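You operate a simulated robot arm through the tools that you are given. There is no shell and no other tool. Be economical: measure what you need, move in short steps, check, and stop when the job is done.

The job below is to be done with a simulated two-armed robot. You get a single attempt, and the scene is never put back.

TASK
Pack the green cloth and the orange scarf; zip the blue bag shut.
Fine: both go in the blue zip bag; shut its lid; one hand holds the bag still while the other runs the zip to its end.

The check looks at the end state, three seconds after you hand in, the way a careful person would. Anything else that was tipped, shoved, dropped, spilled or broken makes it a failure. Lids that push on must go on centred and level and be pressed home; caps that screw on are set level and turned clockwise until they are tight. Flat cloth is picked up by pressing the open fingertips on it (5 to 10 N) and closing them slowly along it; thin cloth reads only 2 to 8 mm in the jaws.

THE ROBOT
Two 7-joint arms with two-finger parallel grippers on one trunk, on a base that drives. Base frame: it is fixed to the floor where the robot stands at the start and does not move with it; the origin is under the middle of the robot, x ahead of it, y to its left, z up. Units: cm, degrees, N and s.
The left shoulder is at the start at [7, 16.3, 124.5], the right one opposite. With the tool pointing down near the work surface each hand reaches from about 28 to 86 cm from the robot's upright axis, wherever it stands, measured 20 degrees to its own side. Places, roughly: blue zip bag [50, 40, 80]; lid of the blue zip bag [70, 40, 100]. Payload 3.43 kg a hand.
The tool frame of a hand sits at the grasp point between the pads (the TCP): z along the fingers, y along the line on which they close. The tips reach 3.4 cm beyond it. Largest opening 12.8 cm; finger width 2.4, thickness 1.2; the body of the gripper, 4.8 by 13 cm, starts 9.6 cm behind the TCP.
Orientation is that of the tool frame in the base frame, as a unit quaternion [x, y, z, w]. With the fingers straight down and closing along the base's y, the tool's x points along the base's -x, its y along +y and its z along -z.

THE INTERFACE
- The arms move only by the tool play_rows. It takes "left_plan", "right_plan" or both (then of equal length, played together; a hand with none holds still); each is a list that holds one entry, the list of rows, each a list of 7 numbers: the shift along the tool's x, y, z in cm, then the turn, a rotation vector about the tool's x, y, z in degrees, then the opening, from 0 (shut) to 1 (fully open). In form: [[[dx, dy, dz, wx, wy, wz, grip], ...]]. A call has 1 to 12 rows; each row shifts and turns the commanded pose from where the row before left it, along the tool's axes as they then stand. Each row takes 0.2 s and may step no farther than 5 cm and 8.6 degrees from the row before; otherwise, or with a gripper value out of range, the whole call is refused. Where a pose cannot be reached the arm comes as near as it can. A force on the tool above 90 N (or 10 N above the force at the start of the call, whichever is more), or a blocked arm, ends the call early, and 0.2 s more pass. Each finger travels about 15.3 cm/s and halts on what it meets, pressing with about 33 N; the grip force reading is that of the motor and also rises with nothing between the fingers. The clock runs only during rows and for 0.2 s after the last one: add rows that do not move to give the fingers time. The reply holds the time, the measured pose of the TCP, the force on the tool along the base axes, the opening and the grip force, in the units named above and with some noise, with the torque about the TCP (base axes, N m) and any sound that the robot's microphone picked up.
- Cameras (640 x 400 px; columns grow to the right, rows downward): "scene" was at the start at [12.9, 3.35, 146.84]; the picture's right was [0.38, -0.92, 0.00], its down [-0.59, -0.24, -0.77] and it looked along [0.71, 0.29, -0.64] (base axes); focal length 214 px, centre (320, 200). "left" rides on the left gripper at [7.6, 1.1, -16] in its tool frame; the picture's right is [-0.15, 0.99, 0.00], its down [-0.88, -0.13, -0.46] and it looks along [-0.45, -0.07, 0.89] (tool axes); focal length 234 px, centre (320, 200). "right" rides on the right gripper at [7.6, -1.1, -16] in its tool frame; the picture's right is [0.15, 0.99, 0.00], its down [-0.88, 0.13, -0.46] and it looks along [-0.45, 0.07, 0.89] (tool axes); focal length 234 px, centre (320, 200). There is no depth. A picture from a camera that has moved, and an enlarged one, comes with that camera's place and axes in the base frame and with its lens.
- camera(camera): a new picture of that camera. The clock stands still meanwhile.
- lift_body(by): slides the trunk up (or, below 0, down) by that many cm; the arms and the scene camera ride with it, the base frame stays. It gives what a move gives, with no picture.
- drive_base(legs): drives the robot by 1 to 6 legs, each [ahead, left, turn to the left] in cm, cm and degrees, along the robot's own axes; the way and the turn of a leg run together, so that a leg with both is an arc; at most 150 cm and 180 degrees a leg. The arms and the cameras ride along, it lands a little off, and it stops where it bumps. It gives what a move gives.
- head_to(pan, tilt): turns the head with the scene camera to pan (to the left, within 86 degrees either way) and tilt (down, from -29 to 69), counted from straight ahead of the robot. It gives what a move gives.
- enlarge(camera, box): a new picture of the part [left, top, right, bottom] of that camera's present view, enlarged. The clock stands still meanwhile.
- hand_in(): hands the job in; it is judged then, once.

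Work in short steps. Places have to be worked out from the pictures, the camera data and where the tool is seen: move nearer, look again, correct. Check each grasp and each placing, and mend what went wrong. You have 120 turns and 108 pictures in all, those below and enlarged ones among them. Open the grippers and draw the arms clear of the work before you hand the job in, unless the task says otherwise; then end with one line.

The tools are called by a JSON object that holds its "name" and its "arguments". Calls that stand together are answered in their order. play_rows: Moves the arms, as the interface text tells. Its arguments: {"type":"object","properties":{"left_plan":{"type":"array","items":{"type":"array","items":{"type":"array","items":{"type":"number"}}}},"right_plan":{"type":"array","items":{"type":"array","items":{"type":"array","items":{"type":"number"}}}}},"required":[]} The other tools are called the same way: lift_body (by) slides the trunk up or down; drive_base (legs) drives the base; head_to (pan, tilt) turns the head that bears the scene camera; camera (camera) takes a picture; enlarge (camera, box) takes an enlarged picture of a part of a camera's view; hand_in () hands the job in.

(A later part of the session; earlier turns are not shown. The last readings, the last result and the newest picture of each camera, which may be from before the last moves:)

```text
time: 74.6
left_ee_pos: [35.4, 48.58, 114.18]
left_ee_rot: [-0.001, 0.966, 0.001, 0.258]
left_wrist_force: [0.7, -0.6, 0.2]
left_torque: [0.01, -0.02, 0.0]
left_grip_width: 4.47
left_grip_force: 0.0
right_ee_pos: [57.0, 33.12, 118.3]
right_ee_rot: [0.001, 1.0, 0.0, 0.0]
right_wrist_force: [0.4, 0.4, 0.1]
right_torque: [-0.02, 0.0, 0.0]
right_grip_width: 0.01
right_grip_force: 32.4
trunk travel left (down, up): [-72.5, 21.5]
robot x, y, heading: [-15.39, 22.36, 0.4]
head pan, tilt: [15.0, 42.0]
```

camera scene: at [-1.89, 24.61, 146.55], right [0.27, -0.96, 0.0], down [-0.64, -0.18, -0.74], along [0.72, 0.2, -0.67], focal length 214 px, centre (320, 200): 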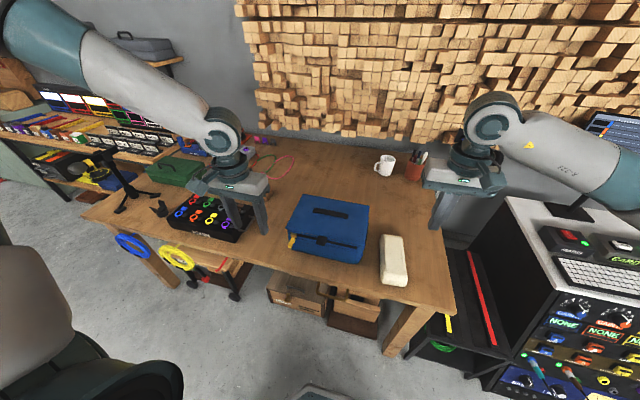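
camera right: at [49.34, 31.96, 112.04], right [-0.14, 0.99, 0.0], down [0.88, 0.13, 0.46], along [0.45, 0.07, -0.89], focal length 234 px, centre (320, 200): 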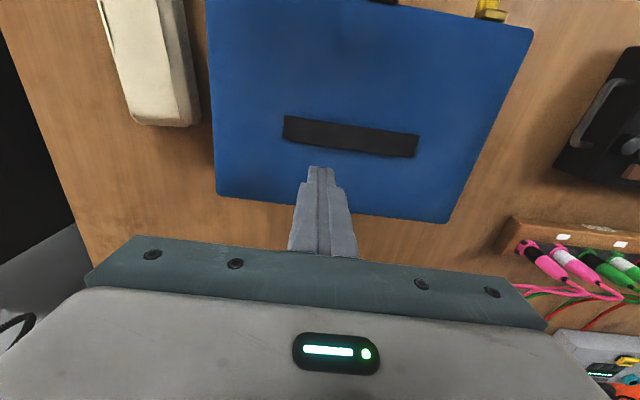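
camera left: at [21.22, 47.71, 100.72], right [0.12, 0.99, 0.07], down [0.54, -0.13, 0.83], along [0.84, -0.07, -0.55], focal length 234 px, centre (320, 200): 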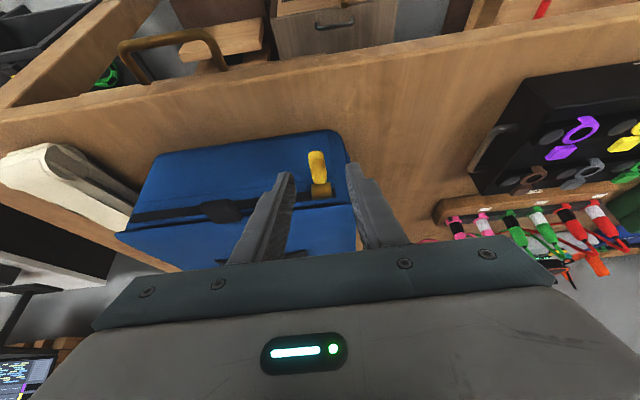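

Both are up; now I'll lower the trunk 22 cm, which brings the right hand to about z 96 and the left to about z 92, still clear.

{"name": "lift_body", "arguments": {"by": -22}}

{"name": "camera", "arguments": {"camera": "scene"}}

{"name": "camera", "arguments": {"camera": "left"}}

```text
time: 76.9
left_ee_pos: [35.4, 48.33, 92.18]
left_ee_rot: [-0.002, 0.966, 0.001, 0.259]
left_wrist_force: [-0.4, 0.8, -0.6]
left_torque: [0.02, 0.03, -0.06]
left_grip_width: 4.46
left_grip_force: 0.1
right_ee_pos: [56.86, 33.0, 96.5]
right_ee_rot: [0.001, 1.0, 0.0, 0.001]
right_wrist_force: [-0.4, -0.1, 0.2]
right_torque: [0.01, -0.02, -0.02]
right_grip_width: 0.0
right_grip_force: 33.1
trunk travel left (down, up): [-50.5, 43.5]
robot x, y, heading: [-14.96, 22.14, 0.7]
head pan, tilt: [15.0, 42.0]
```

```text
46 pictures are left
camera scene: at [-1.82, 24.66, 124.55], right [0.27, -0.96, 0.0], down [-0.65, -0.18, -0.74], along [0.72, 0.2, -0.67], focal length 214 px, centre (320, 200)
```

scene: 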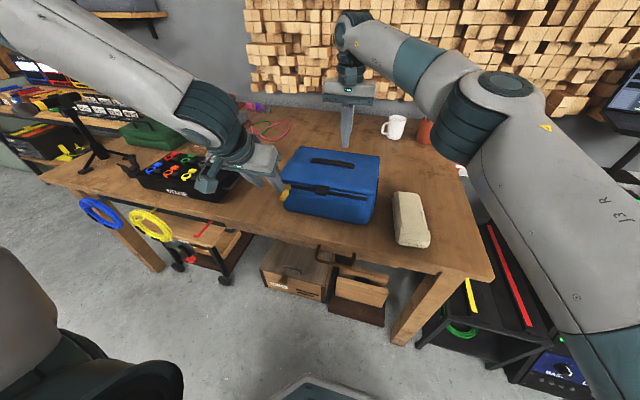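

```text
45 pictures are left
camera left: at [20.7, 49.42, 102.28], right [0.12, 0.99, 0.07], down [0.54, -0.13, 0.83], along [0.84, -0.06, -0.55], focal length 234 px, centre (320, 200)
```

left: 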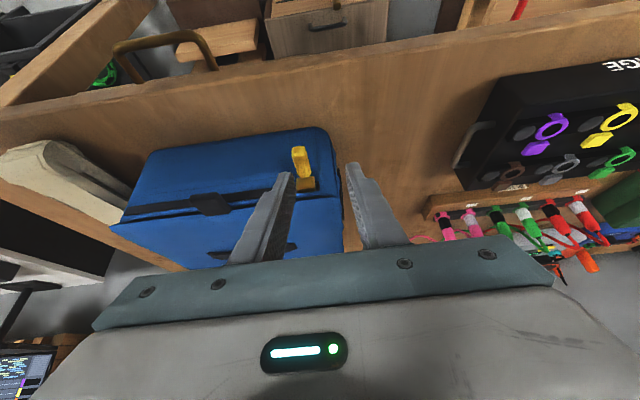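

The pull is at about [39, 46.6]. I'll tilt the left hand 10° more, move to a standoff, and re-press the lid with the right hand.

{"name": "play_rows", "arguments": {"left_plan": [[[0, 0, 0, 0, -5, 0, 0.35], [0, 0, 0, 0, -5, 0, 0.35], [0.9, -0.9, 1.0, 0, 0, 0, 0.35], [0.9, -0.95, 1.1, 0, 0, 0, 0.35], [0, 0, 0, 0, 0, 0, 0.35]]], "right_plan": [[[0, 0, 2, 0, 0, 0, 0], [0, 0, 1.5, 0, 0, 0, 0], [0, 0, 0.8, 0, 0, 0, 0], [0, 0, 0.5, 0, 0, 0, 0], [0, 0, 0.2, 0, 0, 0, 0]]]}}

{"name": "enlarge", "arguments": {"camera": "left", "box": [180, 80, 420, 240]}}

```text
time: 78.1
left_ee_pos: [37.73, 46.69, 90.17]
left_ee_rot: [-0.002, 0.94, 0.001, 0.342]
left_wrist_force: [-1.0, -0.7, 0.2]
left_torque: [-0.01, -0.01, -0.01]
left_grip_width: 4.49
left_grip_force: 0.1
left hand out of reach, approached as far as the arm can: row 2, 3
right_ee_pos: [56.86, 33.05, 91.57]
right_ee_rot: [0.002, 1.0, 0.001, 0.003]
right_wrist_force: [5.1, 1.6, 22.3]
right_torque: [0.02, -0.07, 0.1]
right_grip_width: 0.0
right_grip_force: 33.0
trunk travel left (down, up): [-50.5, 43.5]
robot x, y, heading: [-14.83, 22.24, 0.2]
head pan, tilt: [15.0, 42.0]
```

```text
2.50 times, centred on (300, 160) of left
camera zoom: at [21.47, 47.71, 97.5], right [0.11, 0.99, 0.09], down [0.38, -0.13, 0.92], along [0.92, -0.06, -0.39], focal length 585 px, centre (370, 300)
```

zoom: 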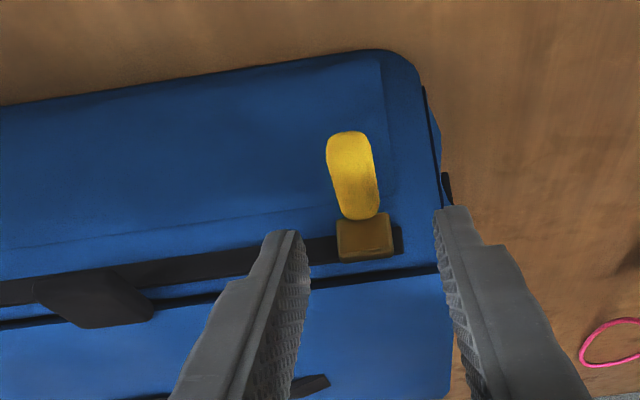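

The limit is the arm folding too tightly near its shoulder, so more distance will help. I'll lift the right hand, drive back 10 cm, and then press on the front part of the lid instead.

{"name": "play_rows", "arguments": {"right_plan": [[[0, 0, -2.5, 0, 0, 0, 0], [0, 0, -2.5, 0, 0, 0, 0], [0, 0, 0, 0, 0, 0, 0]]]}}

{"name": "drive_base", "arguments": {"legs": [[-10, 0, 0]]}}

{"name": "camera", "arguments": {"camera": "scene"}}

{"name": "camera", "arguments": {"camera": "left"}}

```text
time: 78.9
left_ee_pos: [37.86, 46.64, 90.0]
left_ee_rot: [-0.002, 0.94, 0.0, 0.341]
left_wrist_force: [0.2, 0.4, 0.1]
left_torque: [0.01, 0.0, -0.02]
left_grip_width: 4.47
left_grip_force: 0.1
right_ee_pos: [56.85, 33.01, 96.47]
right_ee_rot: [0.001, 1.0, 0.001, -0.001]
right_wrist_force: [0.4, 0.0, 0.0]
right_torque: [-0.03, 0.01, 0.0]
right_grip_width: 0.0
right_grip_force: 33.1
trunk travel left (down, up): [-50.5, 43.5]
robot x, y, heading: [-14.56, 22.52, 0.2]
head pan, tilt: [15.0, 42.0]
```

```text
time: 80.1
left_ee_pos: [27.71, 46.68, 89.98]
left_ee_rot: [-0.003, 0.94, 0.001, 0.341]
left_wrist_force: [0.0, 0.0, 0.7]
left_torque: [-0.01, -0.02, 0.01]
left_grip_width: 4.47
left_grip_force: 0.0
right_ee_pos: [46.8, 33.11, 96.51]
right_ee_rot: [0.001, 1.0, 0.0, 0.0]
right_wrist_force: [0.9, -0.3, 0.1]
right_torque: [-0.01, -0.01, 0.03]
right_grip_width: 0.0
right_grip_force: 32.8
trunk travel left (down, up): [-50.5, 43.5]
robot x, y, heading: [-24.97, 22.27, 0.6]
head pan, tilt: [15.0, 42.0]
```

```text
43 pictures are left
camera scene: at [-11.82, 24.62, 124.54], right [0.27, -0.96, 0.0], down [-0.64, -0.18, -0.74], along [0.72, 0.2, -0.67], focal length 214 px, centre (320, 200)
```

scene: 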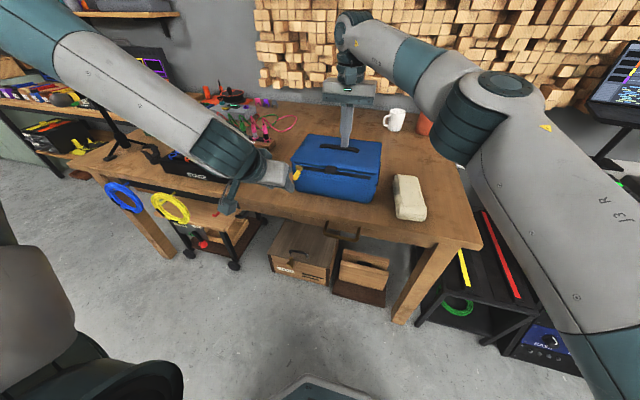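

```text
42 pictures are left
camera left: at [11.58, 47.71, 97.42], right [0.11, 0.99, 0.09], down [0.38, -0.13, 0.91], along [0.92, -0.06, -0.39], focal length 234 px, centre (320, 200)
```

left: 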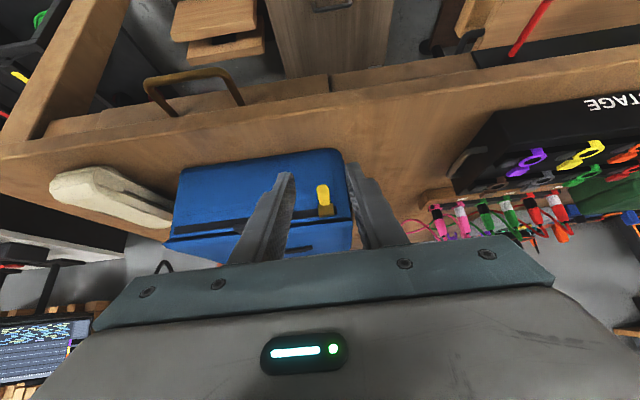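

Distances look good now. Left hand goes to the standoff, and the right hand presses at x ≈ 49.

{"name": "play_rows", "arguments": {"left_plan": [[[-1.8, 0, 1.8, 0, 0, 0, 0.35], [-1.8, -0.1, 1.8, 0, 0, 0, 0.35], [-1.9, -0.1, 1.8, 0, 0, 0, 0.35], [0, 0, 0, 0, 0, 0, 0.35], [0, 0, 0, 0, 0, 0, 0.35]]], "right_plan": [[[-2.2, 0, 0, 0, 0, 0, 0], [0, 0, 2.5, 0, 0, 0, 0], [0, 0, 1.7, 0, 0, 0, 0], [0, 0, 0.5, 0, 0, 0, 0], [0, 0, 0.3, 0, 0, 0, 0]]]}}

{"name": "enlarge", "arguments": {"camera": "left", "box": [200, 80, 440, 240]}}

```text
time: 81.3
left_ee_pos: [35.55, 46.68, 89.45]
left_ee_rot: [-0.002, 0.94, 0.001, 0.341]
left_wrist_force: [0.1, 0.4, -0.2]
left_torque: [-0.02, 0.01, 0.0]
left_grip_width: 4.51
left_grip_force: 0.1
right_ee_pos: [48.86, 32.72, 91.61]
right_ee_rot: [0.001, 1.0, 0.001, 0.003]
right_wrist_force: [11.7, 1.6, 25.7]
right_torque: [0.03, -0.4, 0.06]
right_grip_width: 0.0
right_grip_force: 33.1
right hand out of reach, approached as far as the arm can: row 1
trunk travel left (down, up): [-50.5, 43.5]
robot x, y, heading: [-25.12, 22.11, 0.5]
head pan, tilt: [15.0, 42.0]
```

```text
2.50 times, centred on (320, 160) of left
camera zoom: at [19.26, 47.7, 96.92], right [0.11, 0.99, 0.09], down [0.38, -0.13, 0.91], along [0.92, -0.06, -0.39], focal length 585 px, centre (320, 300)
```

zoom: 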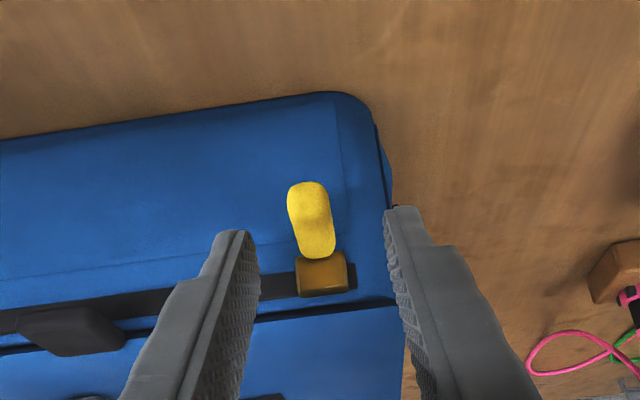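

Reached, and the pull is centred between the fingers. I'll advance 4 cm along the tool axis and look.

{"name": "play_rows", "arguments": {"left_plan": [[[0, -0.15, 1.5, 0, 0, 0, 0.35], [0, 0, 1.5, 0, 0, 0, 0.35], [0, 0, 0.9, 0, 0, 0, 0.35], [0, 0, 0, 0, 0, 0, 0.35]]]}}

{"name": "enlarge", "arguments": {"camera": "left", "box": [200, 80, 440, 240]}}

{"name": "enlarge", "arguments": {"camera": "scene", "box": [265, 120, 395, 220]}}

```text
time: 82.3
left_ee_pos: [37.82, 46.3, 86.52]
left_ee_rot: [-0.003, 0.94, 0.002, 0.341]
left_wrist_force: [0.7, 0.0, 0.3]
left_torque: [0.01, -0.01, -0.04]
left_grip_width: 4.48
left_grip_force: 0.1
right_ee_pos: [48.7, 32.69, 91.74]
right_ee_rot: [0.001, 1.0, 0.001, 0.002]
right_wrist_force: [19.8, 3.7, 36.7]
right_torque: [0.14, -0.86, -0.11]
right_grip_width: 0.0
right_grip_force: 33.1
trunk travel left (down, up): [-50.5, 43.5]
robot x, y, heading: [-24.74, 22.31, 0.7]
head pan, tilt: [15.0, 42.0]
```

```text
2.50 times, centred on (320, 160) of left
camera zoom: at [21.74, 47.5, 93.95], right [0.11, 0.99, 0.09], down [0.38, -0.13, 0.92], along [0.92, -0.06, -0.39], focal length 585 px, centre (320, 300)
```

zoom: 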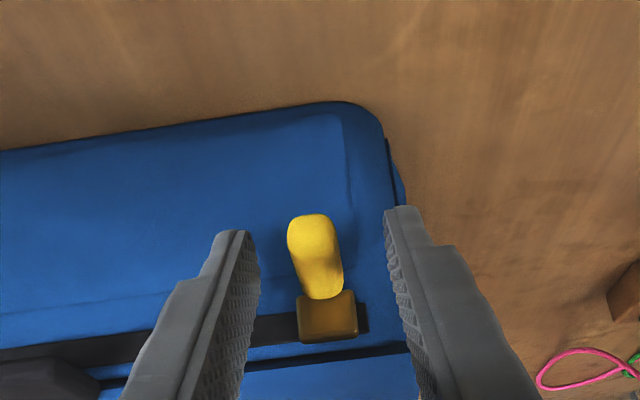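

```text
4.00 times, centred on (330, 170) of scene
camera zoom: at [-11.91, 24.6, 124.57], right [0.27, -0.96, 0.0], down [-0.64, -0.18, -0.74], along [0.72, 0.2, -0.67], focal length 858 px, centre (280, 320)
```

zoom: 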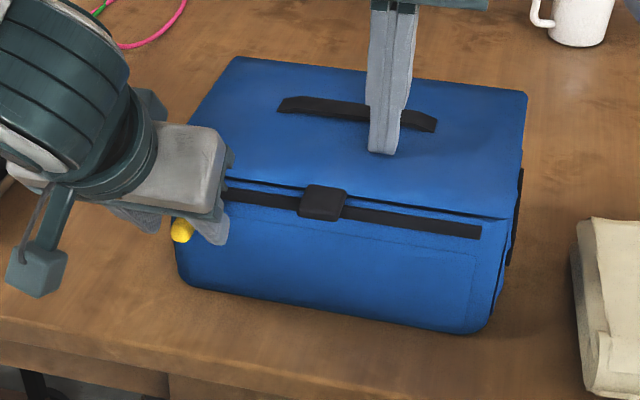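

The pull lies between the pads by position. I'll close slowly on it and ease the right-hand side load a bit.

{"name": "play_rows", "arguments": {"left_plan": [[[0, 0, 0, 0, 0, 0, 0.27], [0, 0, 0, 0, 0, 0, 0.2], [0, 0, 0, 0, 0, 0, 0.13], [0, 0, 0, 0, 0, 0, 0.06], [0, 0, 0, 0, 0, 0, 0], [0, 0, 0, 0, 0, 0, 0], [0, 0, 0, 0, 0, 0, 0]]], "right_plan": [[[-0.2, 0, -0.1, 0, 0, 0, 0], [-0.2, 0, 0, 0, 0, 0, 0], [0, 0, 0, 0, 0, 0, 0], [0, 0, 0, 0, 0, 0, 0], [0, 0, 0, 0, 0, 0, 0], [0, 0, 0, 0, 0, 0, 0], [0, 0, 0, 0, 0, 0, 0]]]}}

{"name": "enlarge", "arguments": {"camera": "left", "box": [200, 80, 440, 240]}}

```text
time: 83.9
left_ee_pos: [37.69, 46.41, 86.58]
left_ee_rot: [-0.003, 0.939, 0.002, 0.344]
left_wrist_force: [7.4, -1.8, -5.2]
left_torque: [-0.05, -0.01, -0.25]
left_grip_width: 1.51
left_grip_force: 32.5
right_ee_pos: [48.78, 32.65, 91.56]
right_ee_rot: [-0.001, 1.0, 0.0, 0.001]
right_wrist_force: [-17.6, -9.1, 30.0]
right_torque: [-0.33, 0.41, 0.05]
right_grip_width: 0.03
right_grip_force: 33.2
trunk travel left (down, up): [-50.5, 43.5]
robot x, y, heading: [-24.77, 22.3, 0.6]
head pan, tilt: [15.0, 42.0]
```

```text
2.50 times, centred on (320, 160) of left
camera zoom: at [21.56, 47.39, 94.03], right [0.11, 0.99, 0.1], down [0.38, -0.13, 0.92], along [0.92, -0.06, -0.39], focal length 585 px, centre (320, 300)
```

zoom: 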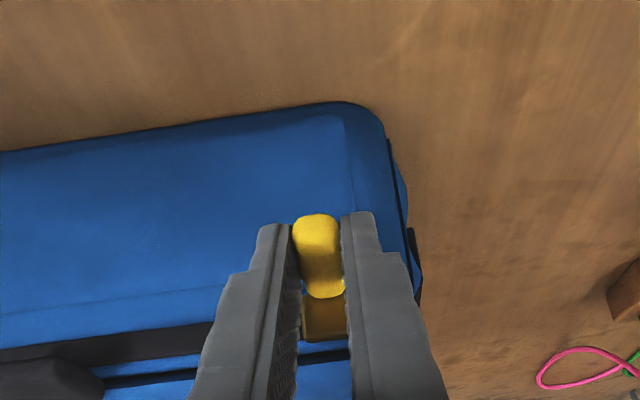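

The pull is gripped (1.5 cm in the jaws). I'll run the zip along -y in small steps, starting with 4 cm and a check.

{"name": "play_rows", "arguments": {"left_plan": [[[0, 0, 0, 0, 0, 0, 0], [0, -0.6, 0, 0, 0, 0, 0], [0, -0.8, 0, 0, 0, 0, 0], [0, -0.9, 0, 0, 0, 0, 0], [0, -0.9, 0, 0, 0, 0, 0], [0, -0.9, 0, 0, 0, 0, 0]]], "right_plan": [[[0.15, 0, 0, 0, 0, 0, 0], [0, 0, 0, 0, 0, 0, 0], [0, 0, 0, 0, 0, 0, 0], [0, 0, 0, 0, 0, 0, 0], [0, 0, 0, 0, 0, 0, 0], [0, 0, 0, 0, 0, 0, 0]]]}}

{"name": "camera", "arguments": {"camera": "left"}}

{"name": "enlarge", "arguments": {"camera": "scene", "box": [265, 120, 395, 220]}}

```text
time: 85.3
left_ee_pos: [37.85, 42.05, 86.67]
left_ee_rot: [-0.002, 0.939, 0.001, 0.343]
left_wrist_force: [-10.7, 0.5, 9.3]
left_torque: [-0.06, -0.06, -0.1]
left_grip_width: 1.49
left_grip_force: 32.7
right_ee_pos: [48.79, 32.63, 91.43]
right_ee_rot: [0.001, 1.0, 0.001, 0.002]
right_wrist_force: [9.4, -5.8, 20.5]
right_torque: [-0.18, -0.27, -0.11]
right_grip_width: 0.0
right_grip_force: 33.2
trunk travel left (down, up): [-50.5, 43.5]
robot x, y, heading: [-25.09, 22.03, 0.4]
head pan, tilt: [15.0, 42.0]
```

```text
37 pictures are left
camera left: at [21.55, 43.13, 94.01], right [0.11, 0.99, 0.09], down [0.38, -0.13, 0.92], along [0.92, -0.06, -0.39], focal length 234 px, centre (320, 200)
```

left: 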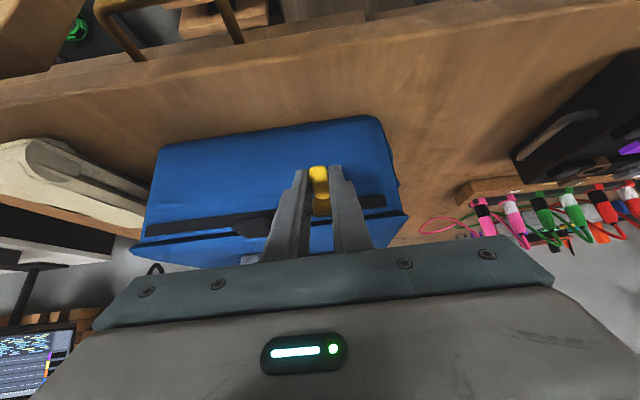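

```text
4.00 times, centred on (330, 170) of scene
camera zoom: at [-12.13, 24.47, 124.6], right [0.27, -0.96, 0.0], down [-0.64, -0.18, -0.75], along [0.72, 0.2, -0.67], focal length 858 px, centre (280, 320)
```

zoom: 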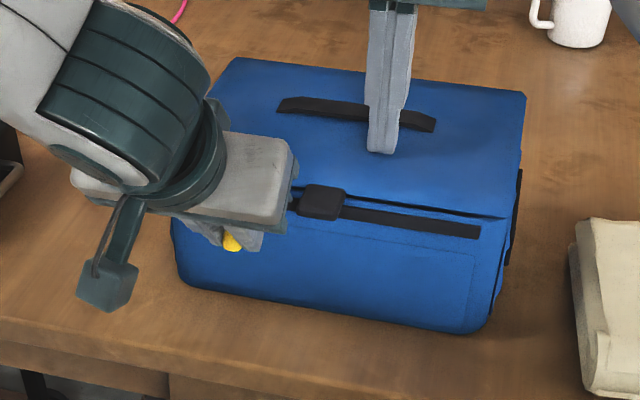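

The slider follows and the bag stays put. I'll continue, watching force as the fingers pass under the flap.

{"name": "play_rows", "arguments": {"left_plan": [[[0, -0.9, 0, 0, 0, 0, 0], [0, -0.9, 0, 0, 0, 0, 0], [0, -0.8, 0, 0, 0, 0, 0], [0, -0.8, 0, 0, 0, 0, 0], [0, -0.8, 0, 0, 0, 0, 0]]]}}

{"name": "enlarge", "arguments": {"camera": "left", "box": [180, 80, 420, 240]}}

{"name": "enlarge", "arguments": {"camera": "scene", "box": [265, 120, 395, 220]}}

```text
time: 86.5
left_ee_pos: [37.77, 37.94, 86.52]
left_ee_rot: [-0.002, 0.939, 0.002, 0.343]
left_wrist_force: [-13.8, 0.7, 11.0]
left_torque: [-0.02, 0.06, -0.13]
left_grip_width: 1.53
left_grip_force: 32.5
right_ee_pos: [48.7, 32.69, 91.62]
right_ee_rot: [0.0, 1.0, 0.0, 0.002]
right_wrist_force: [9.1, -3.3, 16.7]
right_torque: [-0.13, -0.32, -0.11]
right_grip_width: 0.0
right_grip_force: 33.2
trunk travel left (down, up): [-50.5, 43.5]
robot x, y, heading: [-24.38, 22.2, 0.2]
head pan, tilt: [15.0, 42.0]
```

```text
2.50 times, centred on (300, 160) of left
camera zoom: at [21.57, 39.0, 94.01], right [0.11, 0.99, 0.09], down [0.38, -0.13, 0.92], along [0.92, -0.06, -0.39], focal length 585 px, centre (370, 300)
```

zoom: 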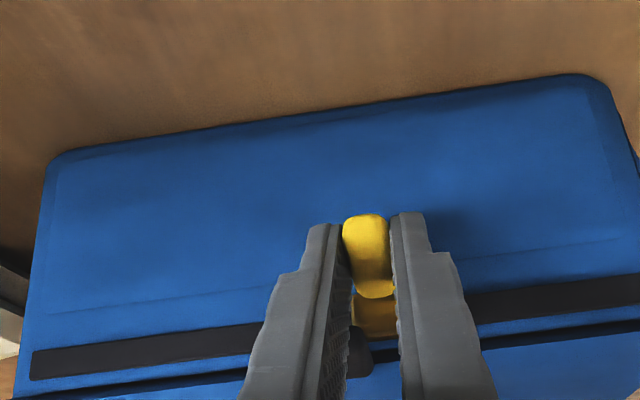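

```text
4.00 times, centred on (330, 170) of scene
camera zoom: at [-12.14, 24.49, 124.59], right [0.27, -0.96, 0.0], down [-0.64, -0.18, -0.75], along [0.72, 0.2, -0.67], focal length 858 px, centre (280, 320)
```

zoom: 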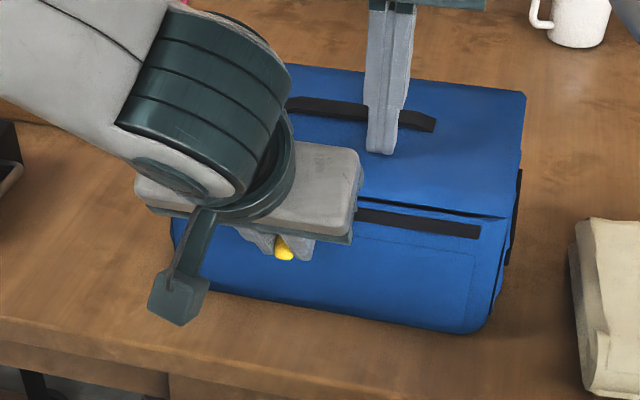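

The fingers are passing in front of the flap without sideways load. Continuing with another 5 cm.

{"name": "play_rows", "arguments": {"left_plan": [[[0, -0.8, 0, 0, 0, 0, 0], [0, -0.9, 0, 0, 0, 0, 0], [0, -0.9, 0, 0, 0, 0, 0], [0, -0.9, 0, 0, 0, 0, 0], [0, -0.9, 0, 0, 0, 0, 0], [0, -0.9, 0, 0, 0, 0, 0]]]}}

{"name": "enlarge", "arguments": {"camera": "left", "box": [180, 80, 420, 240]}}

```text
time: 87.9
left_ee_pos: [37.57, 36.01, 87.43]
left_ee_rot: [-0.002, 0.94, 0.001, 0.341]
left_wrist_force: [42.0, 1.3, -33.0]
left_torque: [0.04, -0.28, -0.02]
left_grip_width: 1.56
left_grip_force: 33.0
left hand out of reach, approached as far as the arm can: row 3, 4, 5, 6
right_ee_pos: [48.83, 32.91, 91.85]
right_ee_rot: [0.0, 1.0, 0.0, 0.001]
right_wrist_force: [-30.2, -9.3, 52.5]
right_torque: [-0.35, 1.36, 0.21]
right_grip_width: 0.0
right_grip_force: 33.3
trunk travel left (down, up): [-50.5, 43.5]
robot x, y, heading: [-24.54, 21.93, 0.4]
head pan, tilt: [15.0, 42.0]
```

```text
2.50 times, centred on (300, 160) of left
camera zoom: at [21.24, 36.98, 94.85], right [0.11, 0.99, 0.09], down [0.38, -0.13, 0.91], along [0.92, -0.06, -0.39], focal length 585 px, centre (370, 300)
```

zoom: 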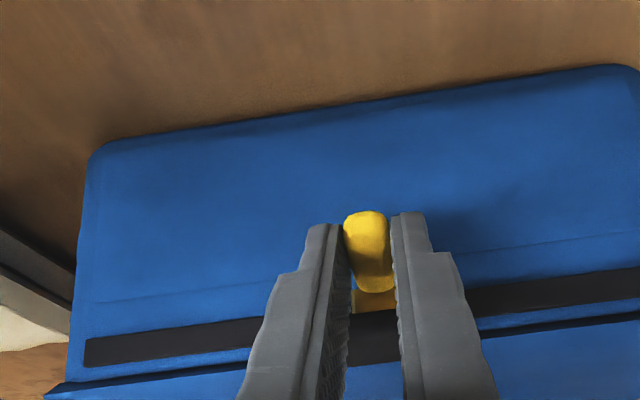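

The left arm ran out of range at y ≈ 36, and the zip is about half done. I'll relieve the strain, let go, back both hands off, drive the base 14 cm right, and re-grip.

{"name": "play_rows", "arguments": {"left_plan": [[[0, 0.5, 0, 0, 0, 0, 0], [0, 0.5, 0, 0, 0, 0, 0], [0, 0, 0, 0, 0, 0, 0.1], [0, 0, 0, 0, 0, 0, 0.25], [0, 0, 0, 0, 0, 0, 0.35], [0, 0, 0, 0, 0, 0, 0.35]]]}}

{"name": "enlarge", "arguments": {"camera": "left", "box": [180, 80, 420, 240]}}

```text
time: 89.3
left_ee_pos: [37.41, 37.05, 87.61]
left_ee_rot: [-0.001, 0.94, 0.0, 0.342]
left_wrist_force: [-9.0, 1.3, -0.9]
left_torque: [0.01, 0.04, -0.22]
left_grip_width: 4.42
left_grip_force: 0.1
right_ee_pos: [49.01, 32.76, 91.54]
right_ee_rot: [0.001, 1.0, 0.0, 0.004]
right_wrist_force: [17.4, 1.4, 29.4]
right_torque: [0.05, -0.65, -0.14]
right_grip_width: 0.0
right_grip_force: 33.8
trunk travel left (down, up): [-50.5, 43.5]
robot x, y, heading: [-24.82, 22.35, 0.6]
head pan, tilt: [15.0, 42.0]
```

```text
2.50 times, centred on (300, 160) of left
camera zoom: at [21.17, 38.07, 95.01], right [0.11, 0.99, 0.09], down [0.38, -0.13, 0.91], along [0.92, -0.06, -0.39], focal length 585 px, centre (370, 300)
```

zoom: 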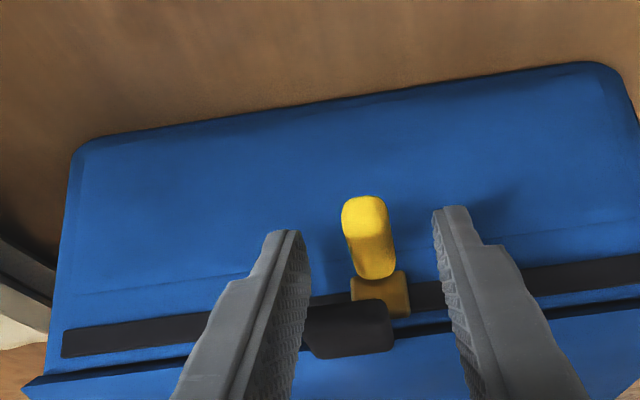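

Released, with the slider beside the flap at about y 36.5. I'll back both hands off.

{"name": "play_rows", "arguments": {"left_plan": [[[0, 0, -1.5, 0, 0, 0, 0.35], [0, 0, -2.5, 0, 0, 0, 0.35], [0, 0, -3, 0, 0, 0, 0.35], [0, 0, 0, 0, 0, 0, 0.35]]], "right_plan": [[[0, 0, -2, 0, 0, 0, 0], [0, 0, -3, 0, 0, 0, 0], [0, 0, -2, 0, 0, 0, 0], [0, 0, 0, 0, 0, 0, 0]]]}}

{"name": "drive_base", "arguments": {"legs": [[-1, -14, 0]]}}

{"name": "camera", "arguments": {"camera": "scene"}}

{"name": "camera", "arguments": {"camera": "left"}}

```text
time: 90.3
left_ee_pos: [33.16, 37.25, 92.82]
left_ee_rot: [-0.003, 0.94, 0.001, 0.341]
left_wrist_force: [-0.3, 0.1, -0.1]
left_torque: [-0.01, -0.01, 0.0]
left_grip_width: 4.49
left_grip_force: 0.1
right_ee_pos: [48.3, 32.53, 98.26]
right_ee_rot: [0.001, 1.0, 0.0, -0.001]
right_wrist_force: [-0.7, 0.6, -0.7]
right_torque: [-0.02, 0.03, -0.01]
right_grip_width: 0.0
right_grip_force: 33.8
right hand out of reach, approached as far as the arm can: row 3
trunk travel left (down, up): [-50.5, 43.5]
robot x, y, heading: [-24.86, 22.27, 0.7]
head pan, tilt: [15.0, 42.0]
```

```text
time: 91.6
left_ee_pos: [32.27, 23.0, 92.92]
left_ee_rot: [-0.003, 0.94, 0.002, 0.341]
left_wrist_force: [-0.6, 0.1, 1.2]
left_torque: [0.0, -0.02, -0.02]
left_grip_width: 4.48
left_grip_force: 0.0
right_ee_pos: [47.42, 18.36, 98.23]
right_ee_rot: [0.001, 1.0, 0.0, 0.001]
right_wrist_force: [0.9, -1.0, 0.3]
right_torque: [0.04, -0.03, -0.02]
right_grip_width: 0.0
right_grip_force: 33.4
trunk travel left (down, up): [-50.5, 43.5]
robot x, y, heading: [-25.38, 8.19, 0.4]
head pan, tilt: [15.0, 42.0]
```

```text
31 pictures are left
camera scene: at [-12.65, 10.38, 124.54], right [0.27, -0.96, 0.0], down [-0.65, -0.18, -0.74], along [0.72, 0.2, -0.67], focal length 214 px, centre (320, 200)
```

scene: 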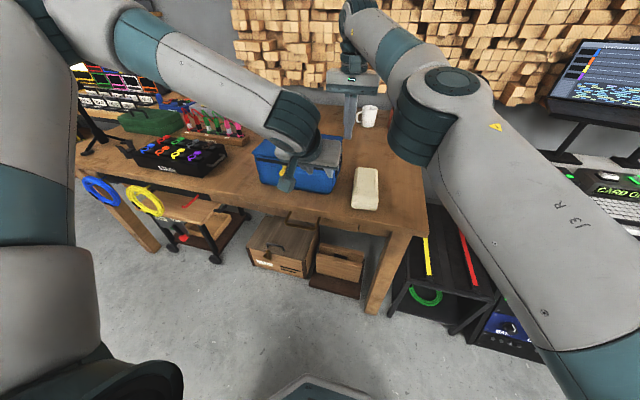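

```text
30 pictures are left
camera left: at [16.06, 23.99, 100.38], right [0.11, 0.99, 0.09], down [0.38, -0.13, 0.91], along [0.92, -0.06, -0.39], focal length 234 px, centre (320, 200)
```

left: 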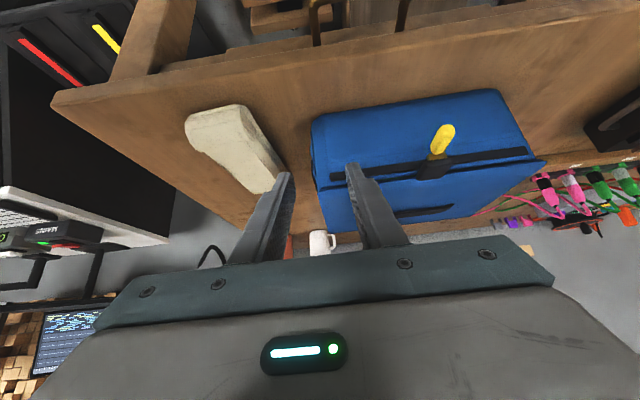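

The pull is now at about [38.7, 36.7]. Left hand goes to the standoff in front of it, and the right hand goes over the lid at y ≈ 30 and presses.

{"name": "play_rows", "arguments": {"left_plan": [[[0, 3.4, 0, 0, 0, 0, 0.35], [0, 3.4, 0, 0, 0, 0, 0.35], [0, 3.4, 0, 0, 0, 0, 0.35], [0, 3.4, 0, 0, 0, 0, 0.35], [0, 0, 2.2, 0, 0, 0, 0.35], [-0.1, 0, 2.3, 0, 0, 0, 0.35], [0, 0, 0, 0, 0, 0, 0.35], [0, 0, 0, 0, 0, 0, 0.35]]], "right_plan": [[[0, 2.9, 0, 0, 0, 0, 0], [0, 2.9, 0, 0, 0, 0, 0], [0, 2.9, 0, 0, 0, 0, 0], [0, 2.9, 0, 0, 0, 0, 0], [0, 0, 2.5, 0, 0, 0, 0], [0, 0, 2.5, 0, 0, 0, 0], [0, 0, 1.2, 0, 0, 0, 0], [0, 0, 0.5, 0, 0, 0, 0]]]}}

{"name": "enlarge", "arguments": {"camera": "left", "box": [200, 80, 440, 240]}}

```text
time: 93.4
left_ee_pos: [35.06, 36.9, 89.87]
left_ee_rot: [-0.002, 0.939, 0.001, 0.343]
left_wrist_force: [-0.3, -0.3, -0.1]
left_torque: [0.01, 0.03, 0.0]
left_grip_width: 4.5
left_grip_force: 0.1
right_ee_pos: [44.09, 23.91, 91.52]
right_ee_rot: [0.002, 1.0, 0.003, 0.006]
right_wrist_force: [14.2, 6.5, 50.2]
right_torque: [0.18, -1.0, -0.04]
right_grip_width: 0.01
right_grip_force: 32.6
right hand out of reach, approached as far as the arm can: row 1, 2, 3, 4
trunk travel left (down, up): [-50.5, 43.5]
robot x, y, heading: [-26.02, 8.2, 0.2]
head pan, tilt: [15.0, 42.0]
```

```text
2.50 times, centred on (320, 160) of left
camera zoom: at [18.83, 37.78, 97.14], right [0.11, 0.99, 0.09], down [0.38, -0.13, 0.92], along [0.92, -0.06, -0.39], focal length 585 px, centre (320, 300)
```

zoom: 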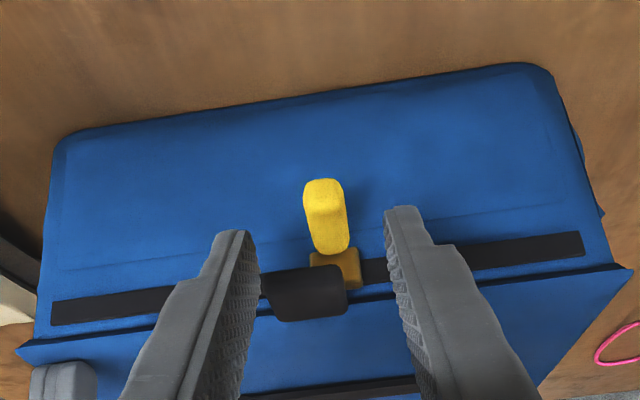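

The right hand stopped short and presses at the lid's front-right corner, too hard. I'll lift it, shift inward a little (about [45, 25.5]), and see what it can reach.

{"name": "play_rows", "arguments": {"right_plan": [[[0, 0, -1.5, 0, 0, 0, 0], [-0.5, 0.8, 0, 0, 0, 0, 0], [-0.5, 0.8, 0, 0, 0, 0, 0], [0, 0, 0, 0, 0, 0, 0]]]}}

{"name": "enlarge", "arguments": {"camera": "left", "box": [100, 80, 440, 300]}}

```text
time: 94.4
left_ee_pos: [35.34, 36.79, 89.42]
left_ee_rot: [-0.002, 0.94, 0.001, 0.341]
left_wrist_force: [-1.3, 0.3, 0.6]
left_torque: [-0.03, -0.01, 0.0]
left_grip_width: 4.48
left_grip_force: 0.1
right_ee_pos: [44.59, 25.27, 91.85]
right_ee_rot: [0.001, 1.0, 0.001, 0.0]
right_wrist_force: [-0.5, 0.7, -0.2]
right_torque: [-0.01, -0.01, 0.0]
right_grip_width: 0.0
right_grip_force: 33.2
right hand out of reach, approached as far as the arm can: row 3
trunk travel left (down, up): [-50.5, 43.5]
robot x, y, heading: [-25.57, 7.88, 0.4]
head pan, tilt: [15.0, 42.0]
```

```text
1.82 times, centred on (270, 190) of left
camera zoom: at [19.11, 37.75, 96.88], right [0.11, 0.99, 0.09], down [0.38, -0.13, 0.91], along [0.92, -0.06, -0.39], focal length 426 px, centre (411, 218)
```

zoom: 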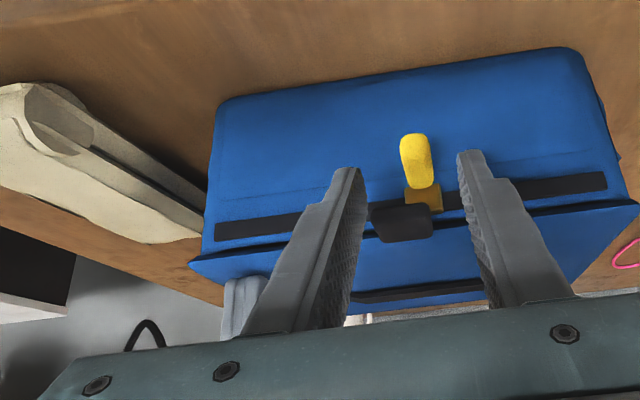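

The bag hasn't moved. I'll press lightly with the right hand and advance the left onto the pull.

{"name": "play_rows", "arguments": {"left_plan": [[[0, -0.1, 1.4, 0, 0, 0, 0.35], [0, 0, 1.4, 0, 0, 0, 0.35], [0, 0, 1.1, 0, 0, 0, 0.35], [0, 0, 0, 0, 0, 0, 0.35]]], "right_plan": [[[0, 0, 0.3, 0, 0, 0, 0], [0, 0, 0.2, 0, 0, 0, 0], [0, 0, 0.1, 0, 0, 0, 0], [0, 0, 0, 0, 0, 0, 0]]]}}

{"name": "enlarge", "arguments": {"camera": "left", "box": [200, 80, 440, 240]}}

```text
time: 95.4
left_ee_pos: [37.52, 36.48, 86.63]
left_ee_rot: [-0.001, 0.94, 0.0, 0.342]
left_wrist_force: [0.2, -0.5, 0.2]
left_torque: [0.02, -0.02, -0.01]
left_grip_width: 4.48
left_grip_force: 0.0
right_ee_pos: [44.71, 25.18, 91.52]
right_ee_rot: [0.001, 1.0, 0.0, 0.002]
right_wrist_force: [3.2, 3.0, 18.0]
right_torque: [0.1, -0.23, 0.16]
right_grip_width: 0.0
right_grip_force: 32.8
trunk travel left (down, up): [-50.5, 43.5]
robot x, y, heading: [-25.58, 7.71, 0.3]
head pan, tilt: [15.0, 42.0]
```

```text
2.50 times, centred on (320, 160) of left
camera zoom: at [21.36, 37.63, 94.08], right [0.11, 0.99, 0.09], down [0.38, -0.13, 0.91], along [0.92, -0.06, -0.39], focal length 585 px, centre (320, 300)
```

zoom: 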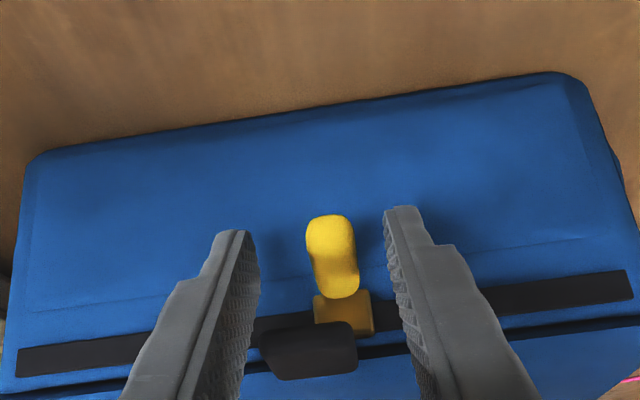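

The pull is between the pads. I'll nudge 0.3 cm in +y and close on it.

{"name": "play_rows", "arguments": {"left_plan": [[[0, 0.3, 0, 0, 0, 0, 0.27], [0, 0, 0, 0, 0, 0, 0.2], [0, 0, 0, 0, 0, 0, 0.13], [0, 0, 0, 0, 0, 0, 0.06], [0, 0, 0, 0, 0, 0, 0], [0, 0, 0, 0, 0, 0, 0], [0, -0.5, 0, 0, 0, 0, 0], [0, -0.8, 0, 0, 0, 0, 0], [0, -0.9, 0, 0, 0, 0, 0], [0, -0.9, 0, 0, 0, 0, 0]]]}}

{"name": "enlarge", "arguments": {"camera": "left", "box": [200, 80, 440, 240]}}

```text
time: 97.6
left_ee_pos: [37.53, 33.68, 86.56]
left_ee_rot: [-0.002, 0.94, 0.001, 0.342]
left_wrist_force: [-10.2, 0.1, 4.6]
left_torque: [0.07, 0.07, 0.15]
left_grip_width: 1.49
left_grip_force: 32.8
right_ee_pos: [44.67, 25.24, 91.46]
right_ee_rot: [0.0, 1.0, 0.0, 0.002]
right_wrist_force: [16.0, 5.2, 23.8]
right_torque: [0.25, -0.68, 0.01]
right_grip_width: 0.0
right_grip_force: 33.3
trunk travel left (down, up): [-50.5, 43.5]
robot x, y, heading: [-25.57, 8.08, 0.5]
head pan, tilt: [15.0, 42.0]
```

```text
2.50 times, centred on (320, 160) of left
camera zoom: at [21.34, 34.74, 94.08], right [0.11, 0.99, 0.09], down [0.38, -0.13, 0.91], along [0.92, -0.06, -0.39], focal length 585 px, centre (320, 300)
```

zoom: 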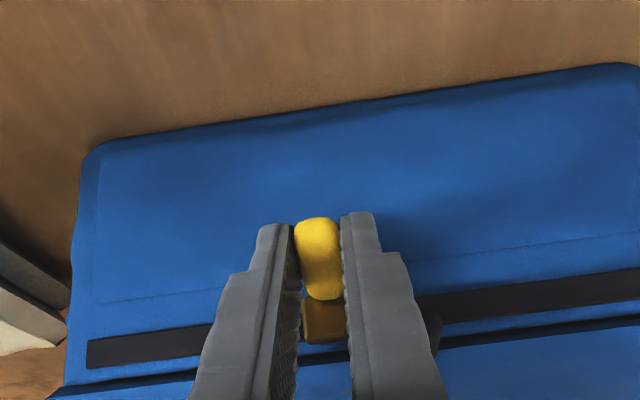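

The slider is moving again and is past the flap. I'll continue toward the end stop at about y 26.

{"name": "play_rows", "arguments": {"left_plan": [[[0, -0.8, 0, 0, 0, 0, 0], [0, -0.8, 0, 0, 0, 0, 0], [0, -0.8, 0, 0, 0, 0, 0], [0, -0.8, 0, 0, 0, 0, 0], [0, -0.8, 0, 0, 0, 0, 0], [0, -0.8, 0, 0, 0, 0, 0], [0, -0.8, 0, 0, 0, 0, 0]]]}}

{"name": "enlarge", "arguments": {"camera": "left", "box": [200, 80, 440, 240]}}

```text
time: 99.2
left_ee_pos: [37.54, 28.06, 86.56]
left_ee_rot: [-0.002, 0.94, 0.001, 0.341]
left_wrist_force: [-10.1, -0.6, -0.6]
left_torque: [-0.02, 0.13, 0.13]
left_grip_width: 1.52
left_grip_force: 33.2
right_ee_pos: [44.71, 25.3, 91.6]
right_ee_rot: [0.001, 1.0, 0.0, 0.001]
right_wrist_force: [11.7, 2.1, 25.9]
right_torque: [0.05, -0.6, -0.04]
right_grip_width: 0.0
right_grip_force: 33.1
trunk travel left (down, up): [-50.5, 43.5]
robot x, y, heading: [-25.91, 7.89, 0.1]
head pan, tilt: [15.0, 42.0]
```

```text
2.50 times, centred on (320, 160) of left
camera zoom: at [21.36, 29.16, 94.08], right [0.11, 0.99, 0.09], down [0.38, -0.13, 0.91], along [0.92, -0.06, -0.39], focal length 585 px, centre (320, 300)
```

zoom: 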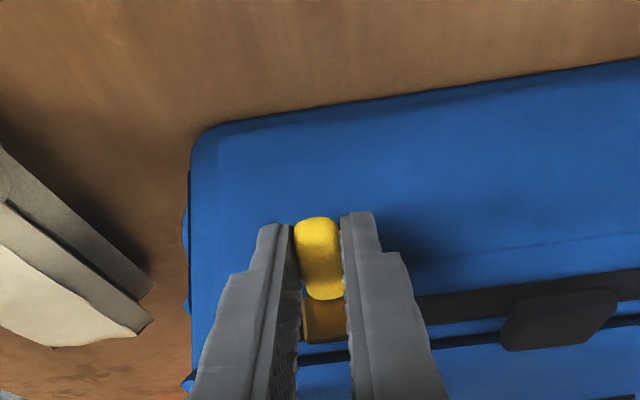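

Smooth so far with y ≈ 28. I'll go on in small steps until the end stop shows as resistance.

{"name": "play_rows", "arguments": {"left_plan": [[[0, -0.6, 0, 0, 0, 0, 0], [0, -0.6, 0, 0, 0, 0, 0], [0, -0.5, 0, 0, 0, 0, 0], [0, -0.4, 0, 0, 0, 0, 0], [0, -0.3, 0, 0, 0, 0, 0]]]}}

{"name": "enlarge", "arguments": {"camera": "left", "box": [200, 80, 440, 240]}}

```text
time: 100.4
left_ee_pos: [37.54, 25.69, 86.69]
left_ee_rot: [-0.002, 0.94, 0.001, 0.342]
left_wrist_force: [-6.0, -0.8, -6.1]
left_torque: [-0.04, 0.26, 0.06]
left_grip_width: 1.52
left_grip_force: 32.9
right_ee_pos: [44.62, 25.27, 91.58]
right_ee_rot: [0.001, 1.0, 0.0, 0.001]
right_wrist_force: [6.1, -0.1, 26.3]
right_torque: [0.0, -0.43, -0.05]
right_grip_width: 0.0
right_grip_force: 33.1
trunk travel left (down, up): [-50.5, 43.5]
robot x, y, heading: [-25.78, 8.33, 0.3]
head pan, tilt: [15.0, 42.0]
```

```text
2.50 times, centred on (320, 160) of left
camera zoom: at [21.37, 26.7, 94.08], right [0.11, 0.99, 0.09], down [0.38, -0.13, 0.91], along [0.92, -0.06, -0.39], focal length 585 px, centre (320, 300)
```

zoom: 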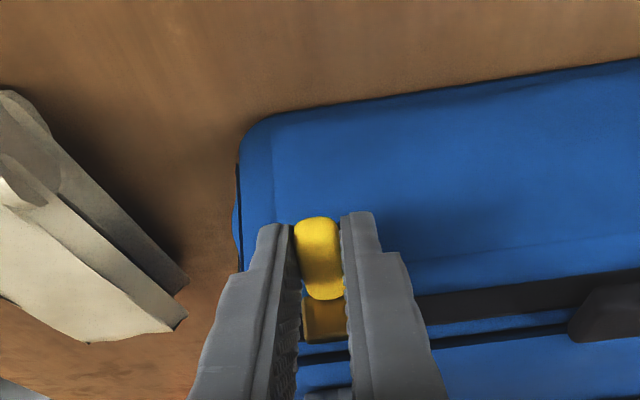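

No stop felt yet, so I'll continue in 0.3 cm steps.

{"name": "play_rows", "arguments": {"left_plan": [[[0, -0.3, 0, 0, 0, 0, 0], [0, -0.3, 0, 0, 0, 0, 0], [0, -0.3, 0, 0, 0, 0, 0], [0, -0.3, 0, 0, 0, 0, 0]]]}}

```text
time: 101.4
left_ee_pos: [37.65, 25.01, 86.69]
left_ee_rot: [-0.005, 0.939, 0.003, 0.343]
left_wrist_force: [2.4, 28.7, -1.0]
left_torque: [0.52, 0.07, 0.28]
left_grip_width: 1.49
left_grip_force: 33.1
right_ee_pos: [44.56, 25.29, 91.53]
right_ee_rot: [0.003, 1.0, -0.002, 0.002]
right_wrist_force: [-2.3, -16.3, 27.1]
right_torque: [-0.52, -0.14, 0.06]
right_grip_width: 0.01
right_grip_force: 33.2
trunk travel left (down, up): [-50.5, 43.5]
robot x, y, heading: [-25.7, 8.1, 0.8]
head pan, tilt: [15.0, 42.0]
```

The end stop is reached: 29 N of resistance at y 25.0, with the right hand taking the reaction. I'll open the left fingers and back off along the tool axis, then lift the right hand.

{"name": "play_rows", "arguments": {"left_plan": [[[0, 0, 0, 0, 0, 0, 0.1], [0, 0, 0, 0, 0, 0, 0.25], [0, 0, 0, 0, 0, 0, 0.3], [0, 0, -1.5, 0, 0, 0, 0.3], [0, 0, -2.5, 0, 0, 0, 0.3], [0, 0, -3, 0, 0, 0, 0.3], [0, 0, -3, 0, 0, 0, 0.3], [0, 0, 0, 0, 0, 0, 0.3]]]}}

{"name": "play_rows", "arguments": {"right_plan": [[[0, 0, -1, 0, 0, 0, 0], [0, 0, -3, 0, 0, 0, 0], [0, 0, -4, 0, 0, 0, 0], [0, -3, -3, 0, 0, 0, 0], [1, -4, 0, 0, 0, 0, 0], [1, -4, 0, 0, 0, 0, 0], [0, 0, 0, 0, 0, 0, 0.3]]]}}

{"name": "enlarge", "arguments": {"camera": "left", "box": [200, 80, 500, 280]}}

{"name": "camera", "arguments": {"camera": "scene"}}

```text
time: 103.2
left_ee_pos: [31.14, 24.2, 94.53]
left_ee_rot: [-0.002, 0.94, 0.001, 0.342]
left_wrist_force: [0.5, -0.6, -0.5]
left_torque: [-0.01, -0.01, 0.02]
left_grip_width: 3.84
left_grip_force: 0.3
right_ee_pos: [44.63, 25.14, 91.58]
right_ee_rot: [0.001, 1.0, 0.001, 0.001]
right_wrist_force: [3.7, -1.5, 23.8]
right_torque: [-0.04, -0.36, -0.06]
right_grip_width: 0.0
right_grip_force: 33.0
trunk travel left (down, up): [-50.5, 43.5]
robot x, y, heading: [-25.8, 8.3, 0.7]
head pan, tilt: [15.0, 42.0]
```

```text
time: 104.8
left_ee_pos: [31.31, 24.27, 94.37]
left_ee_rot: [-0.003, 0.94, 0.0, 0.342]
left_wrist_force: [-0.5, 0.7, 0.4]
left_torque: [0.01, -0.01, -0.01]
left_grip_width: 3.83
left_grip_force: 0.0
right_ee_pos: [41.44, 12.82, 102.2]
right_ee_rot: [0.001, 1.0, 0.0, -0.001]
right_wrist_force: [0.0, 0.7, -0.3]
right_torque: [0.0, -0.02, -0.01]
right_grip_width: 3.83
right_grip_force: 0.0
right hand out of reach, approached as far as the arm can: row 2, 3
trunk travel left (down, up): [-50.5, 43.5]
robot x, y, heading: [-25.84, 7.88, 0.5]
head pan, tilt: [15.0, 42.0]
```

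```text
2.00 times, centred on (350, 180) of left
camera zoom: at [15.1, 25.36, 101.77], right [0.11, 0.99, 0.09], down [0.38, -0.13, 0.91], along [0.92, -0.06, -0.39], focal length 468 px, centre (260, 240)
```

zoom: 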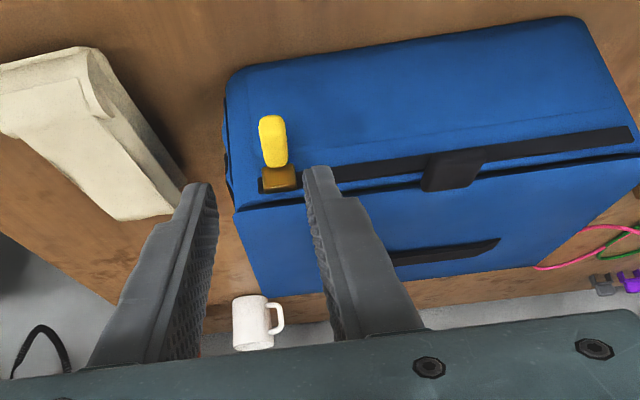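

```text
22 pictures are left
camera scene: at [-12.64, 10.58, 124.53], right [0.27, -0.96, 0.0], down [-0.65, -0.18, -0.74], along [0.72, 0.2, -0.67], focal length 214 px, centre (320, 200)
```

scene: 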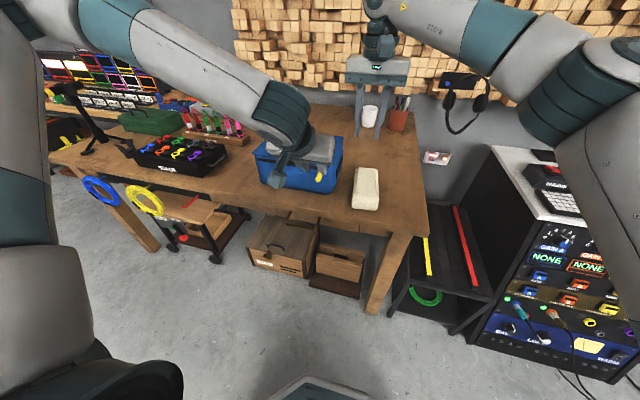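

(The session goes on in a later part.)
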